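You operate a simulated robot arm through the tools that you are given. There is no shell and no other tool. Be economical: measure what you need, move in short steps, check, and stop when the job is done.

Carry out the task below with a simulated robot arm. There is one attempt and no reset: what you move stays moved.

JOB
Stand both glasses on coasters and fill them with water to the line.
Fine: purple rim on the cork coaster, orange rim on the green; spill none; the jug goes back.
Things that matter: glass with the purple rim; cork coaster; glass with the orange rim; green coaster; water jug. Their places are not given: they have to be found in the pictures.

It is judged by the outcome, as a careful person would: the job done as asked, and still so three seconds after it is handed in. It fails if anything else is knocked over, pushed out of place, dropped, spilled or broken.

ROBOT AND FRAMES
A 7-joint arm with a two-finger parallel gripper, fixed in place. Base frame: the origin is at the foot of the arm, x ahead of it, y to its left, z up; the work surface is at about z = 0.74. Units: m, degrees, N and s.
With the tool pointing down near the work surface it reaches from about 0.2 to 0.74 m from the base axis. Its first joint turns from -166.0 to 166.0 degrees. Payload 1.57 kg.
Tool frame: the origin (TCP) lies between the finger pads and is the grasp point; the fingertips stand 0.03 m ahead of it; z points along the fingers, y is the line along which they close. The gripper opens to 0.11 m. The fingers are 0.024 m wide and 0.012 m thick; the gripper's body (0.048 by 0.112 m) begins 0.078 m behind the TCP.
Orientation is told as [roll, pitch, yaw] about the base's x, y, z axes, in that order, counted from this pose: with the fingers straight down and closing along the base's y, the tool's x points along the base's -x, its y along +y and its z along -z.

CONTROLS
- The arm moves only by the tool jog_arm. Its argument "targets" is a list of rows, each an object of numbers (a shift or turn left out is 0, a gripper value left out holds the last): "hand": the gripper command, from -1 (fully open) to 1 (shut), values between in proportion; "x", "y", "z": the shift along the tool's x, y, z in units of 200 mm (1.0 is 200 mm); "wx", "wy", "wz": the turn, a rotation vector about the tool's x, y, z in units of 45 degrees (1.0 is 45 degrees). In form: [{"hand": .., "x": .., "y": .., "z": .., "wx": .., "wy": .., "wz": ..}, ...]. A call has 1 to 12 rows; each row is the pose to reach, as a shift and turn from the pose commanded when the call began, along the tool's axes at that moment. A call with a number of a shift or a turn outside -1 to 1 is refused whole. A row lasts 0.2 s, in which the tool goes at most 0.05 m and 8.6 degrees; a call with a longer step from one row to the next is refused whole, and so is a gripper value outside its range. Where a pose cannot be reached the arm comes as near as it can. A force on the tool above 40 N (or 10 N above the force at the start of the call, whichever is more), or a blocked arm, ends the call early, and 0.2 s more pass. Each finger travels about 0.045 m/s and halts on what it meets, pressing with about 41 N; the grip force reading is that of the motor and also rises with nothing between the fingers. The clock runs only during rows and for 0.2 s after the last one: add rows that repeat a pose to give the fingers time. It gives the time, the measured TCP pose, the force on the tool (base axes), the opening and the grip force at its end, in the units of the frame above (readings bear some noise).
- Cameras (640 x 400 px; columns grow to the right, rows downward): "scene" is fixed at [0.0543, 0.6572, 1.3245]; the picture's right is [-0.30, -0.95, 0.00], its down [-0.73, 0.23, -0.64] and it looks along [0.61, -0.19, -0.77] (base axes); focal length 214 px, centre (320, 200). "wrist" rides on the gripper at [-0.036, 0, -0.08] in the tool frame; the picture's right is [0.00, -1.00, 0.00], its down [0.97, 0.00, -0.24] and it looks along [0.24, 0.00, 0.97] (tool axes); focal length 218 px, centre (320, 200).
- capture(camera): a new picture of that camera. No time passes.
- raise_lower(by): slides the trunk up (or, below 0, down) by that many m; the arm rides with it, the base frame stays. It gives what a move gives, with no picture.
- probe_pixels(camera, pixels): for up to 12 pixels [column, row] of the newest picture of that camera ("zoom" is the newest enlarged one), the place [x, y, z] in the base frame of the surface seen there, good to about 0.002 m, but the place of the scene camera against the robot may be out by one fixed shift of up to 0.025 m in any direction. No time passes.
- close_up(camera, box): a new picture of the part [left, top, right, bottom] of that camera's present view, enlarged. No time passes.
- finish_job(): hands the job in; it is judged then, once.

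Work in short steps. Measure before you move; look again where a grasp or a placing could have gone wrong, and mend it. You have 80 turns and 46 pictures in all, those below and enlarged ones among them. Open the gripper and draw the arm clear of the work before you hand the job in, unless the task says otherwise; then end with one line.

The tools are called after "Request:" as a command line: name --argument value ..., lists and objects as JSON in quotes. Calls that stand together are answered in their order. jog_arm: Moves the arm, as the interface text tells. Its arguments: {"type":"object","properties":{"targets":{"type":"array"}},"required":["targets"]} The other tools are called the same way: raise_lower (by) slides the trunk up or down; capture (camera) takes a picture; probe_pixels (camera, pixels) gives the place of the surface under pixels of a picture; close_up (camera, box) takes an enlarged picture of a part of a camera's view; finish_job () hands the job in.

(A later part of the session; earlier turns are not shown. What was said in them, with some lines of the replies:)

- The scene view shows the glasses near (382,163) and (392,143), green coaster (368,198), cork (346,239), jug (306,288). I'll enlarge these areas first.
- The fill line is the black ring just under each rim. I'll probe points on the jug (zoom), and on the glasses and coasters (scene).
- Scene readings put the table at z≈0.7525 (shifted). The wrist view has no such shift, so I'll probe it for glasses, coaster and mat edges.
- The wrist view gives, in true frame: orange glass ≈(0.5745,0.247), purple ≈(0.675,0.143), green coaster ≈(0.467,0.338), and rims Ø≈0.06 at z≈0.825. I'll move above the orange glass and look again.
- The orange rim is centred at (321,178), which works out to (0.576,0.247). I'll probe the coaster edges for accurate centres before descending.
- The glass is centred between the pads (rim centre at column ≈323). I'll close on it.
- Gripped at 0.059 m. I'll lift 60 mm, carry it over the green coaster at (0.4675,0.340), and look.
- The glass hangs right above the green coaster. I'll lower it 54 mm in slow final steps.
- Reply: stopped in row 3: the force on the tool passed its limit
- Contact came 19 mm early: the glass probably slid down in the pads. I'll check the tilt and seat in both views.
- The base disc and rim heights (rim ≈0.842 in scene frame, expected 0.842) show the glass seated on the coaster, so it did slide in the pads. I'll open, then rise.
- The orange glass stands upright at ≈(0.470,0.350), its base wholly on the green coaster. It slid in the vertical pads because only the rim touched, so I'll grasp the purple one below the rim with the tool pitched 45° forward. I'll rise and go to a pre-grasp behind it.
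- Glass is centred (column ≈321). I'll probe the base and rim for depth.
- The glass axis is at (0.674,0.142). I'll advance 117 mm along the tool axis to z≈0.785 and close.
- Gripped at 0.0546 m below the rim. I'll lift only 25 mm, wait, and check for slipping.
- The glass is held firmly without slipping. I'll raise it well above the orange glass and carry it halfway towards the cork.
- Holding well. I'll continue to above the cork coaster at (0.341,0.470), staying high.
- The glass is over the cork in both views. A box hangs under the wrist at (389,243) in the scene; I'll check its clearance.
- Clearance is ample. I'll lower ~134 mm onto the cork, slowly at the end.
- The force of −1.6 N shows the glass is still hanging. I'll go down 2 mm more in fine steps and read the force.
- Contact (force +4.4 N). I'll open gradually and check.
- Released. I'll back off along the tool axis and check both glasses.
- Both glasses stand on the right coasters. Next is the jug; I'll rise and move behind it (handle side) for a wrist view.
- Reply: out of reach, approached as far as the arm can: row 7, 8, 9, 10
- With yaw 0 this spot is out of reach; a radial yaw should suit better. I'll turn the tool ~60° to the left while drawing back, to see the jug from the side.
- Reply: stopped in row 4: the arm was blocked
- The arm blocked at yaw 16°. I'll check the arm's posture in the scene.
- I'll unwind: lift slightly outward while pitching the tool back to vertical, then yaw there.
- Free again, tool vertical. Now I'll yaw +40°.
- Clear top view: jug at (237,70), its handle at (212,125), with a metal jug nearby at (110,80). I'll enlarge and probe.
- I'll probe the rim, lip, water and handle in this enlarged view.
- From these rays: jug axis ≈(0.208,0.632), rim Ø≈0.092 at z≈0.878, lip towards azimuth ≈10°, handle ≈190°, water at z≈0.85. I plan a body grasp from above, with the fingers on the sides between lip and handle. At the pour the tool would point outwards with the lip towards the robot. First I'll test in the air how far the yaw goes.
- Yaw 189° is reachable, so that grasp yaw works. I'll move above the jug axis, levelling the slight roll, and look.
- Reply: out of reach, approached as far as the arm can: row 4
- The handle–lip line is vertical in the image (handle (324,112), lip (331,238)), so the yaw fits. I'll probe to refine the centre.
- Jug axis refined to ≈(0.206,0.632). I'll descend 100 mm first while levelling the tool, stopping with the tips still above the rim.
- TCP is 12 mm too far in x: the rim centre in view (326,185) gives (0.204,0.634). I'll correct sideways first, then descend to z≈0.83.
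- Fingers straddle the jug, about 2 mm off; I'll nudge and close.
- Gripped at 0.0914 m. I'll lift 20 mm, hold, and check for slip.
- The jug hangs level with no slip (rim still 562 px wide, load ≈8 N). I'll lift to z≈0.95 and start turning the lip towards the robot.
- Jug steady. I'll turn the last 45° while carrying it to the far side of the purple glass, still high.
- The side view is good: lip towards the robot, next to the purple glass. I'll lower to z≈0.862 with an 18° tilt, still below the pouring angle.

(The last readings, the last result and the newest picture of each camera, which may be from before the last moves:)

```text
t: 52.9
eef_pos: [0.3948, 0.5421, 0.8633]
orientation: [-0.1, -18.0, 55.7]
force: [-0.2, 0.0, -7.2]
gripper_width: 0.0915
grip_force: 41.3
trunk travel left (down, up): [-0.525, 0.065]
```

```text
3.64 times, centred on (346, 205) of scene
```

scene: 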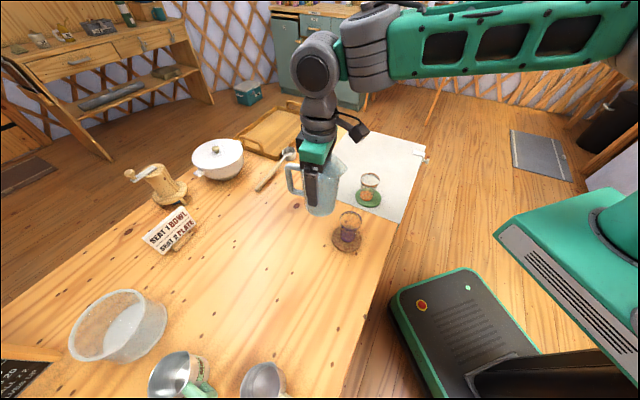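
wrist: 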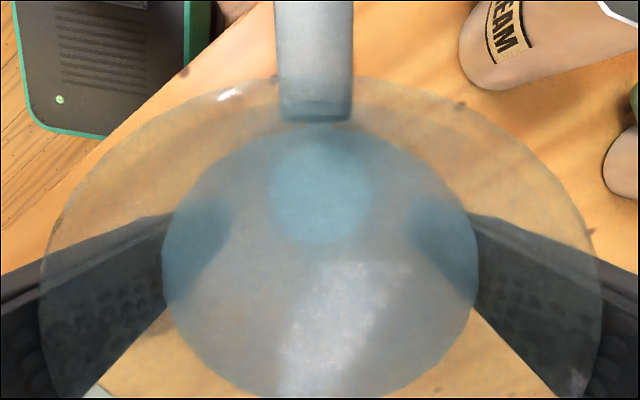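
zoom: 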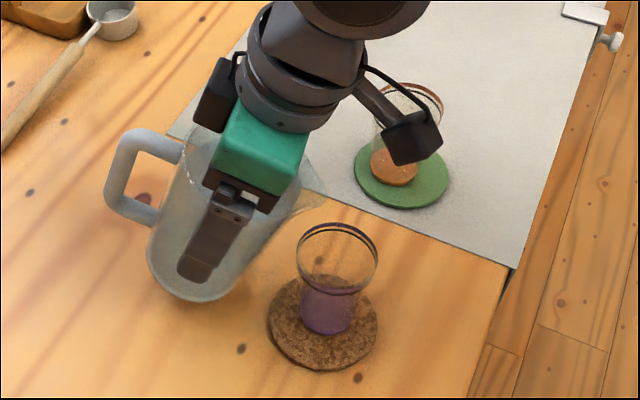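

The lip is at zoom (325,200), matching my geometry, about 1.5 cm outward of the glass centre. I'll tilt slowly to ~32° and hold.

Request:
jog_arm --targets '[{"wy": -0.06}, {"wy": -0.12}, {"wy": -0.18}, {"wy": -0.22}, {"wy": -0.26}, {"wy": -0.29}, {"wy": -0.31}, {"wy": -0.31}, {"wy": -0.31}, {"wy": -0.31}]'

Request:
close_up --camera "scene" --box '[310, 180, 390, 260]'

```text
t: 55.1
eef_pos: [0.3941, 0.5433, 0.861]
orientation: [-0.1, -31.9, 55.7]
force: [0.0, -0.1, -8.1]
gripper_width: 0.0913
grip_force: 41.1
trunk travel left (down, up): [-0.525, 0.065]
```

```text
5.00 times, centred on (350, 220) of scene
```

zoom: 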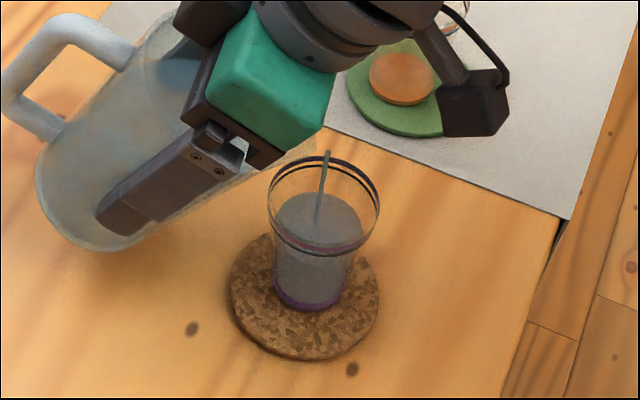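

The glass is already ~80 % full and a thin stream still runs. I'll hold the tilt 0.6 s more and look.

Request:
jog_arm --targets '[{"wy": 0}, {"wy": 0}]'

Request:
close_up --camera "scene" --box '[330, 205, 370, 245]'

```text
t: 55.7
eef_pos: [0.3947, 0.5427, 0.8622]
orientation: [0.0, -31.9, 55.7]
force: [0.4, -0.9, -7.3]
gripper_width: 0.0913
grip_force: 40.7
trunk travel left (down, up): [-0.525, 0.065]
```

```text
10.00 times, centred on (350, 225) of scene
```

zoom: 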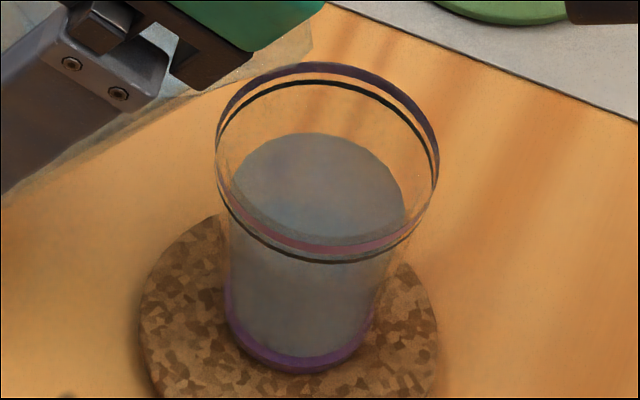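

Flow stopped; the water is about 70 % of the way up to the line, so ~50 ml are missing. By the jug geometry (~6–8 ml per degree) I'll tilt to ~35.5° and check.

Request:
jog_arm --targets '[{"wy": -0.02}, {"wy": -0.04}, {"wy": -0.06}, {"wy": -0.08}, {"wy": -0.08}, {"wy": -0.08}, {"wy": -0.08}, {"wy": -0.08}, {"wy": -0.08}]'

Request:
close_up --camera "scene" --box '[330, 205, 370, 245]'

```text
t: 57.7
eef_pos: [0.3941, 0.5418, 0.8614]
orientation: [0.0, -35.5, 55.7]
force: [0.3, -1.0, -6.7]
gripper_width: 0.0913
grip_force: 41.5
trunk travel left (down, up): [-0.525, 0.065]
```

```text
10.00 times, centred on (350, 225) of scene
```

zoom: 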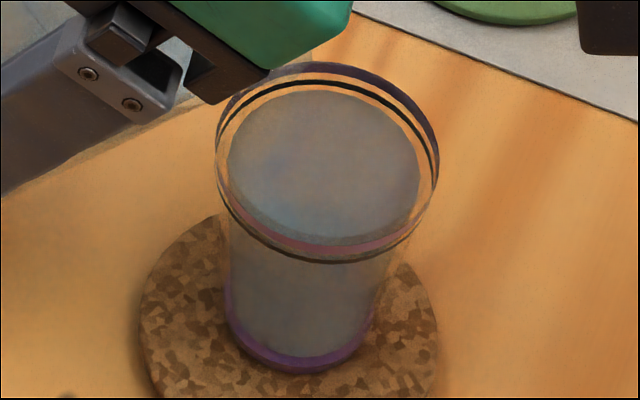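

The water surface (far edge 91, width ≈192, centre ≈171) now matches the line ring (centre ≈172) allowing for the glass wall. I'll tilt the jug back now.

Request:
jog_arm --targets '[{"wy": 0.1}, {"wy": 0.22}, {"wy": 0.34}, {"wy": 0.46}, {"wy": 0.56}, {"wy": 0.62}, {"wy": 0.62}]'

Request:
close_up --camera "scene" --box '[325, 195, 375, 245]'

```text
t: 59.3
eef_pos: [0.3947, 0.5424, 0.8627]
orientation: [-0.2, -7.6, 55.7]
force: [0.0, 0.3, -7.9]
gripper_width: 0.0914
grip_force: 40.9
trunk travel left (down, up): [-0.525, 0.065]
```

```text
8.00 times, centred on (350, 220) of scene
```

zoom: 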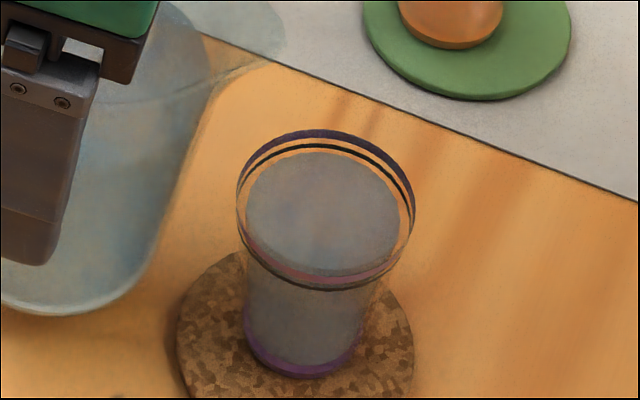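

The purple glass stands at the line. I'll raise and level the jug, then carry it to the far side of the orange glass.

Request:
jog_arm --targets '[{"x": -0.01, "z": -0.08, "wy": 0.05}, {"x": -0.02, "z": -0.17, "wy": 0.1}, {"x": -0.035, "z": -0.27, "wy": 0.15}, {"x": -0.05, "z": -0.37, "wy": 0.169}, {"x": -0.061, "z": -0.456, "wy": 0.169}, {"x": -0.061, "z": -0.456, "wy": 0.169}]'

```text
t: 60.7
eef_pos: [0.3965, 0.5439, 0.9544]
orientation: [0.0, 0.0, 55.6]
force: [-0.7, 0.9, -7.4]
gripper_width: 0.0909
grip_force: 41.3
trunk travel left (down, up): [-0.525, 0.065]
```

Level and holding. Now the sideways carry with an 18° turn.

Request:
jog_arm --targets '[{"x": 0.01, "y": -0.06, "wz": 0.02}, {"x": 0.03, "y": -0.17, "wz": 0.06}, {"x": 0.05, "y": -0.29, "wz": 0.11}, {"x": 0.07, "y": -0.41, "wz": 0.16}, {"x": 0.09, "y": -0.53, "wz": 0.21}, {"x": 0.11, "y": -0.65, "wz": 0.26}, {"x": 0.13, "y": -0.77, "wz": 0.31}, {"x": 0.15, "y": -0.89, "wz": 0.36}, {"x": 0.16, "y": -0.97, "wz": 0.4}, {"x": 0.16, "y": -0.997, "wz": 0.4}, {"x": 0.16, "y": -0.997, "wz": 0.4}]'

```text
t: 63.1
eef_pos: [0.5414, 0.4045, 0.9532]
orientation: [-0.1, 0.0, 37.6]
force: [0.5, -0.1, -6.1]
gripper_width: 0.0916
grip_force: 40.8
trunk travel left (down, up): [-0.525, 0.065]
```

I'll lower to z≈0.863 with a 24° tilt (the pour now starts only past ~35°) and check the lip over the orange glass.

Request:
jog_arm --targets '[{"z": 0.06, "wy": -0.08}, {"z": 0.12, "wy": -0.16}, {"z": 0.18, "wy": -0.24}, {"z": 0.25, "wy": -0.32}, {"z": 0.32, "wy": -0.4}, {"z": 0.39, "wy": -0.48}, {"z": 0.45, "wy": -0.53}, {"z": 0.45, "wy": -0.53}]'

Request:
close_up --camera "scene" --box '[320, 145, 400, 225]'

```text
t: 64.9
eef_pos: [0.5411, 0.4038, 0.8648]
orientation: [0.0, -23.8, 37.6]
force: [-0.1, 0.5, -7.5]
gripper_width: 0.0911
grip_force: 40.8
trunk travel left (down, up): [-0.525, 0.065]
```

```text
5.00 times, centred on (360, 185) of scene
```

zoom: 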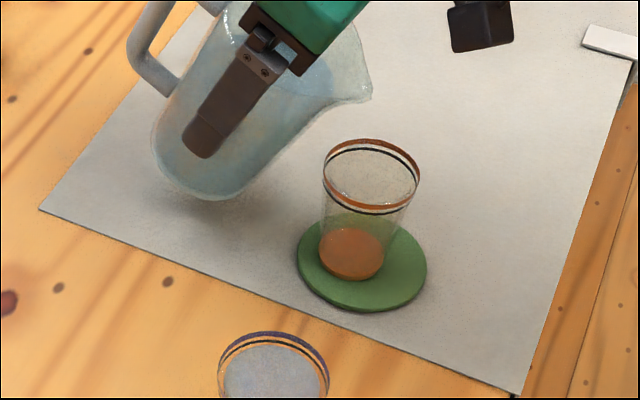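

Lip at (370,95) sits over the glass's far side; I'll shift 5 mm inward and tilt slowly to 42°, then look.

Request:
jog_arm --targets '[{"x": 0.023, "z": -0.01, "wy": -0.08}, {"x": 0.023, "z": -0.01, "wy": -0.17}, {"x": 0.023, "z": -0.01, "wy": -0.24}, {"x": 0.023, "z": -0.01, "wy": -0.29}, {"x": 0.023, "z": -0.01, "wy": -0.33}, {"x": 0.023, "z": -0.01, "wy": -0.37}, {"x": 0.023, "z": -0.01, "wy": -0.404}, {"x": 0.023, "z": -0.01, "wy": -0.404}, {"x": 0.023, "z": -0.01, "wy": -0.404}, {"x": 0.023, "z": -0.01, "wy": -0.404}, {"x": 0.023, "z": -0.01, "wy": -0.404}, {"x": 0.023, "z": -0.01, "wy": -0.404}]'

Request:
close_up --camera "scene" --box '[345, 165, 395, 215]'

```text
t: 67.5
eef_pos: [0.5381, 0.4016, 0.8639]
orientation: [-0.1, -41.9, 37.7]
force: [-0.1, -0.6, -8.1]
gripper_width: 0.0916
grip_force: 41.0
trunk travel left (down, up): [-0.525, 0.065]
```

```text
8.00 times, centred on (370, 190) of scene
```

zoom: 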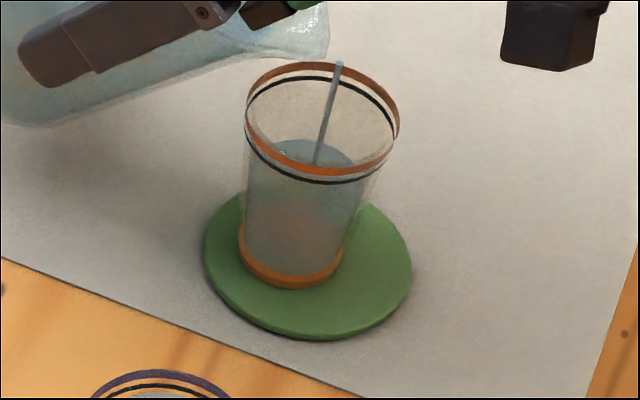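

About 60 % of the way to the line, with a thin stream still running. I'll tilt 3° more, to ~45°, and hold.

Request:
jog_arm --targets '[{"wy": -0.02}, {"wy": -0.04}, {"wy": -0.055}, {"wy": -0.069}, {"wy": -0.069}, {"wy": -0.069}, {"wy": -0.069}, {"wy": -0.069}, {"wy": -0.069}, {"wy": -0.069}]'

Request:
close_up --camera "scene" --box '[345, 165, 395, 215]'

```text
t: 69.7
eef_pos: [0.5379, 0.4006, 0.8648]
orientation: [-0.1, -45.2, 37.6]
force: [0.9, 0.6, -6.8]
gripper_width: 0.0913
grip_force: 41.1
trunk travel left (down, up): [-0.525, 0.065]
```

```text
8.00 times, centred on (370, 190) of scene
```

zoom: 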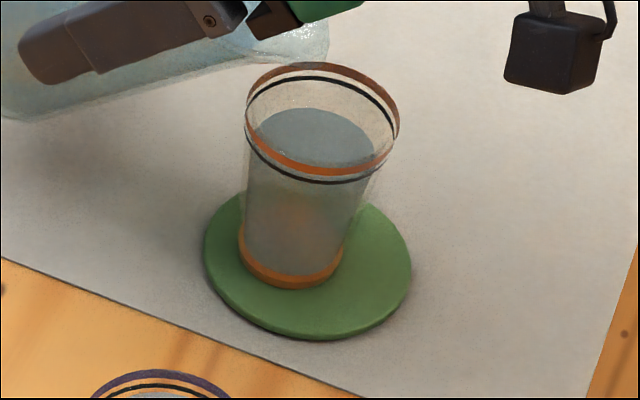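

Stream stopped; the level is ~11 mm short (far edge 107, target ≈84). I'll tilt 1.6° more and hold.

Request:
jog_arm --targets '[{"wy": -0.012}, {"wy": -0.024}, {"wy": -0.036}, {"wy": -0.036}, {"wy": -0.036}, {"wy": -0.036}, {"wy": -0.036}, {"wy": -0.036}, {"wy": -0.036}, {"wy": -0.036}]'

Request:
close_up --camera "scene" --box '[345, 165, 395, 215]'

```text
t: 71.9
eef_pos: [0.539, 0.4021, 0.8648]
orientation: [-0.1, -46.8, 37.7]
force: [0.6, -0.2, -7.0]
gripper_width: 0.0911
grip_force: 41.1
trunk travel left (down, up): [-0.525, 0.065]
```

```text
8.00 times, centred on (370, 190) of scene
```

zoom: 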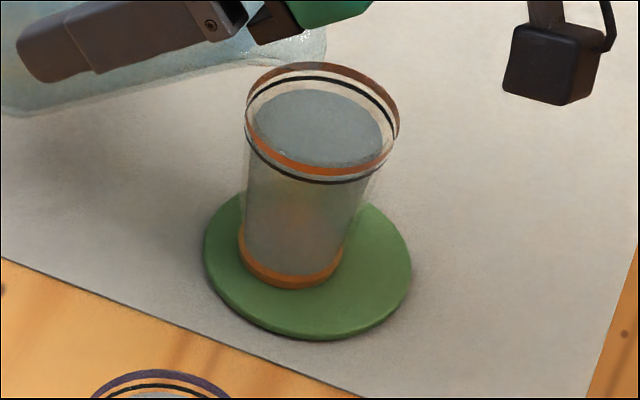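

Far edge 89 against a target of ≈84, so ~2 mm short. I'll tilt another 0.4°, hold, then tilt back to a safe angle.

Request:
jog_arm --targets '[{"wy": -0.009}, {"wy": -0.009}, {"wy": -0.009}, {"wy": -0.009}, {"wy": -0.009}, {"wy": -0.009}, {"wy": -0.009}, {"wy": 0.1}, {"wy": 0.22}, {"wy": 0.34}, {"wy": 0.46}, {"wy": 0.58}]'

Request:
close_up --camera "scene" --box '[345, 165, 395, 215]'

```text
t: 74.5
eef_pos: [0.5365, 0.4005, 0.865]
orientation: [0.1, -20.6, 37.8]
force: [1.1, 0.4, -6.3]
gripper_width: 0.0915
grip_force: 41.0
trunk travel left (down, up): [-0.525, 0.065]
```

```text
8.00 times, centred on (370, 190) of scene
```

zoom: 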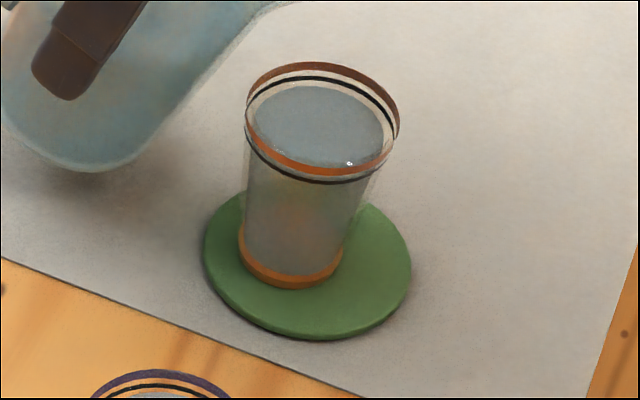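

The orange glass is at the line within about 1 mm. I'll raise and level the jug.

Request:
jog_arm --targets '[{"x": -0.02, "z": -0.06, "wy": 0.08}, {"x": -0.05, "z": -0.14, "wy": 0.16}, {"x": -0.08, "z": -0.22, "wy": 0.24}, {"x": -0.11, "z": -0.3, "wy": 0.32}, {"x": -0.14, "z": -0.38, "wy": 0.4}, {"x": -0.158, "z": -0.421, "wy": 0.458}, {"x": -0.158, "z": -0.421, "wy": 0.458}]'

```text
t: 76.1
eef_pos: [0.5378, 0.4015, 0.954]
orientation: [0.0, 0.0, 37.7]
force: [0.2, -0.2, -7.8]
gripper_width: 0.0915
grip_force: 41.2
trunk travel left (down, up): [-0.525, 0.065]
```

Level. I'll carry it back at this height, first half of the way with a 40° turn.

Request:
jog_arm --targets '[{"x": 0.02, "y": 0.06, "wz": -0.05}, {"x": 0.05, "y": 0.16, "wz": -0.14}, {"x": 0.085, "y": 0.27, "wz": -0.24}, {"x": 0.12, "y": 0.38, "wz": -0.34}, {"x": 0.155, "y": 0.49, "wz": -0.44}, {"x": 0.19, "y": 0.6, "wz": -0.54}, {"x": 0.225, "y": 0.71, "wz": -0.64}, {"x": 0.26, "y": 0.82, "wz": -0.74}, {"x": 0.295, "y": 0.92, "wz": -0.83}, {"x": 0.309, "y": 0.966, "wz": -0.889}, {"x": 0.309, "y": 0.966, "wz": -0.889}]'

```text
t: 78.5
eef_pos: [0.3705, 0.5149, 0.9532]
orientation: [0.0, 0.0, 77.7]
force: [-0.9, 0.5, -7.4]
gripper_width: 0.0914
grip_force: 40.9
trunk travel left (down, up): [-0.525, 0.065]
```

Second half, with another 43° of turn.

Request:
jog_arm --targets '[{"x": -0.03, "y": 0.06, "wz": -0.05}, {"x": -0.07, "y": 0.16, "wz": -0.15}, {"x": -0.11, "y": 0.27, "wz": -0.26}, {"x": -0.16, "y": 0.38, "wz": -0.37}, {"x": -0.205, "y": 0.49, "wz": -0.48}, {"x": -0.25, "y": 0.6, "wz": -0.59}, {"x": -0.3, "y": 0.71, "wz": -0.7}, {"x": -0.345, "y": 0.82, "wz": -0.81}, {"x": -0.385, "y": 0.91, "wz": -0.91}, {"x": -0.395, "y": 0.936, "wz": -0.97}, {"x": -0.395, "y": 0.936, "wz": -0.97}]'

Request:
jog_arm --targets '[{"wz": -0.08}, {"wz": -0.2}, {"wz": -0.34}, {"wz": -0.48}, {"wz": -0.62}, {"wz": -0.76}, {"wz": -0.9}, {"wz": -1.0}, {"wz": -1.0}]'

```text
t: 80.9
eef_pos: [0.2041, 0.6333, 0.9535]
orientation: [-0.1, 0.0, 121.3]
force: [0.2, -0.9, -7.2]
gripper_width: 0.0912
grip_force: 40.9
trunk travel left (down, up): [-0.525, 0.065]
```

```text
t: 82.9
eef_pos: [0.2036, 0.6325, 0.9542]
orientation: [0.0, 0.0, 166.4]
force: [0.3, 0.3, -7.6]
gripper_width: 0.0914
grip_force: 40.9
trunk travel left (down, up): [-0.525, 0.065]
```

Now the last 23° of yaw and most of the descent; I stop ~10 mm above the table.

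Request:
jog_arm --targets '[{"wz": -0.12}, {"wz": -0.25}, {"wz": -0.38}, {"wz": -0.507}, {"z": 0.1, "wz": -0.507}, {"z": 0.22, "wz": -0.507}, {"z": 0.34, "wz": -0.507}, {"z": 0.44, "wz": -0.507}, {"z": 0.52, "wz": -0.507}, {"z": 0.57, "wz": -0.507}, {"z": 0.57, "wz": -0.507}]'

```text
t: 85.3
eef_pos: [0.204, 0.6347, 0.8398]
orientation: [0.0, 0.1, -170.8]
force: [0.1, -0.5, -7.8]
gripper_width: 0.0911
grip_force: 40.7
trunk travel left (down, up): [-0.525, 0.065]
```

10 mm to go; I'll lower in 2 mm steps and read the force.

Request:
jog_arm --targets '[{"y": 0.008, "z": 0.012}, {"y": 0.008, "z": 0.024}, {"y": 0.008, "z": 0.034}, {"y": 0.008, "z": 0.042}, {"y": 0.008, "z": 0.048}, {"y": 0.008, "z": 0.048}]'

```text
t: 86.7
eef_pos: [0.2046, 0.632, 0.8307]
orientation: [0.0, 0.1, -170.9]
force: [-0.7, 0.1, -6.9]
gripper_width: 0.0912
grip_force: 40.8
trunk travel left (down, up): [-0.525, 0.065]
```

Still carrying the load (−6.9 N). Another 1.5 mm in tiny steps.

Request:
jog_arm --targets '[{"z": 0.003}, {"z": 0.006}, {"z": 0.008}, {"z": 0.008}]'

```text
t: 87.7
eef_pos: [0.205, 0.632, 0.8307]
orientation: [-0.2, 0.3, -170.9]
force: [0.9, 0.9, 7.3]
gripper_width: 0.0914
grip_force: 40.9
trunk travel left (down, up): [-0.525, 0.065]
```

The jug is on the table (+7.3 N). I'll open gradually and then rise straight up.

Request:
jog_arm --targets '[{"hand": -0.7}, {"hand": -0.8}, {"hand": -0.9}, {"hand": -1}, {"hand": -1}, {"hand": -1}, {"hand": -1}]'

Request:
capture --camera "wrist"

```text
t: 89.3
eef_pos: [0.2047, 0.6329, 0.8289]
orientation: [0.0, 0.1, -170.9]
force: [0.2, -0.4, -0.1]
gripper_width: 0.1099
grip_force: 0.1
trunk travel left (down, up): [-0.525, 0.065]
```

```text
2 pictures are left
```

wrist: 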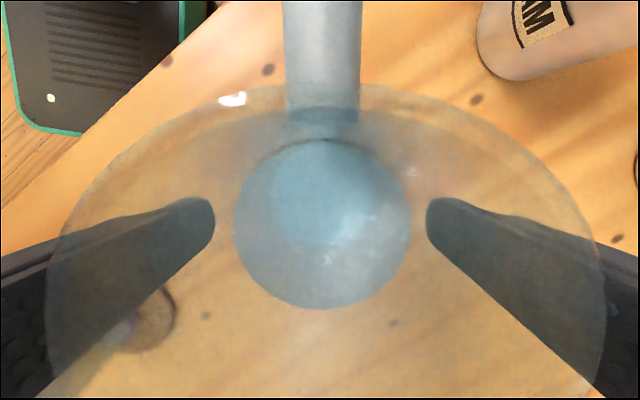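

The jug stands free between the open fingers (rim centre at column ≈326). I'll rise straight up 190 mm.

Request:
jog_arm --targets '[{"hand": -1, "z": -0.08}, {"z": -0.2}, {"z": -0.35}, {"z": -0.5}, {"z": -0.65}, {"z": -0.8}, {"z": -0.95}, {"z": -0.95}]'

Request:
jog_arm --targets '[{"y": 0.2}, {"y": 0.4}, {"y": 0.6}, {"y": 0.8}, {"y": 0.95}, {"y": 0.95}]'

Request:
capture --camera "scene"

```text
t: 91.1
eef_pos: [0.2032, 0.6322, 1.0194]
orientation: [-0.1, 0.1, -170.9]
force: [-0.7, -0.6, 0.0]
gripper_width: 0.1097
grip_force: 0.1
trunk travel left (down, up): [-0.525, 0.065]
```

```text
t: 92.5
eef_pos: [0.2331, 0.443, 1.0191]
orientation: [0.0, 0.0, -170.8]
force: [0.1, 0.2, 0.9]
gripper_width: 0.1098
grip_force: 0.1
trunk travel left (down, up): [-0.525, 0.065]
```

```text
1 pictures are left
```

scene: 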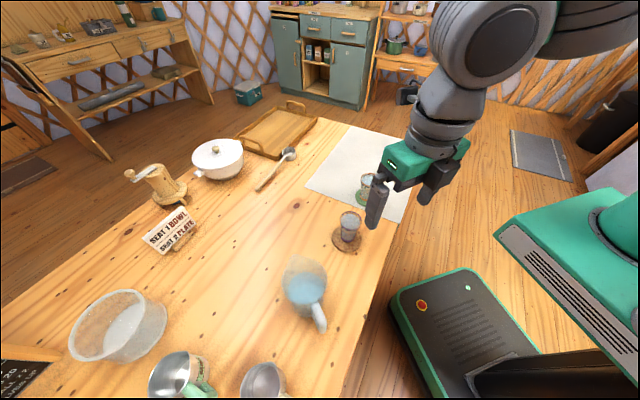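

Both glasses stand filled on their coasters, the jug is back at its place (306,288), and the arm is clear with the gripper open. Handing in.

Request:
finish_job

```text
The job is handed in.
```

Both glasses are filled to the line, purple rim on the cork coaster and orange rim on the green (its water about 1 mm low, and it stands roughly 1 cm off-centre but wholly on the coaster). I saw no spill, and the jug is back in its place.
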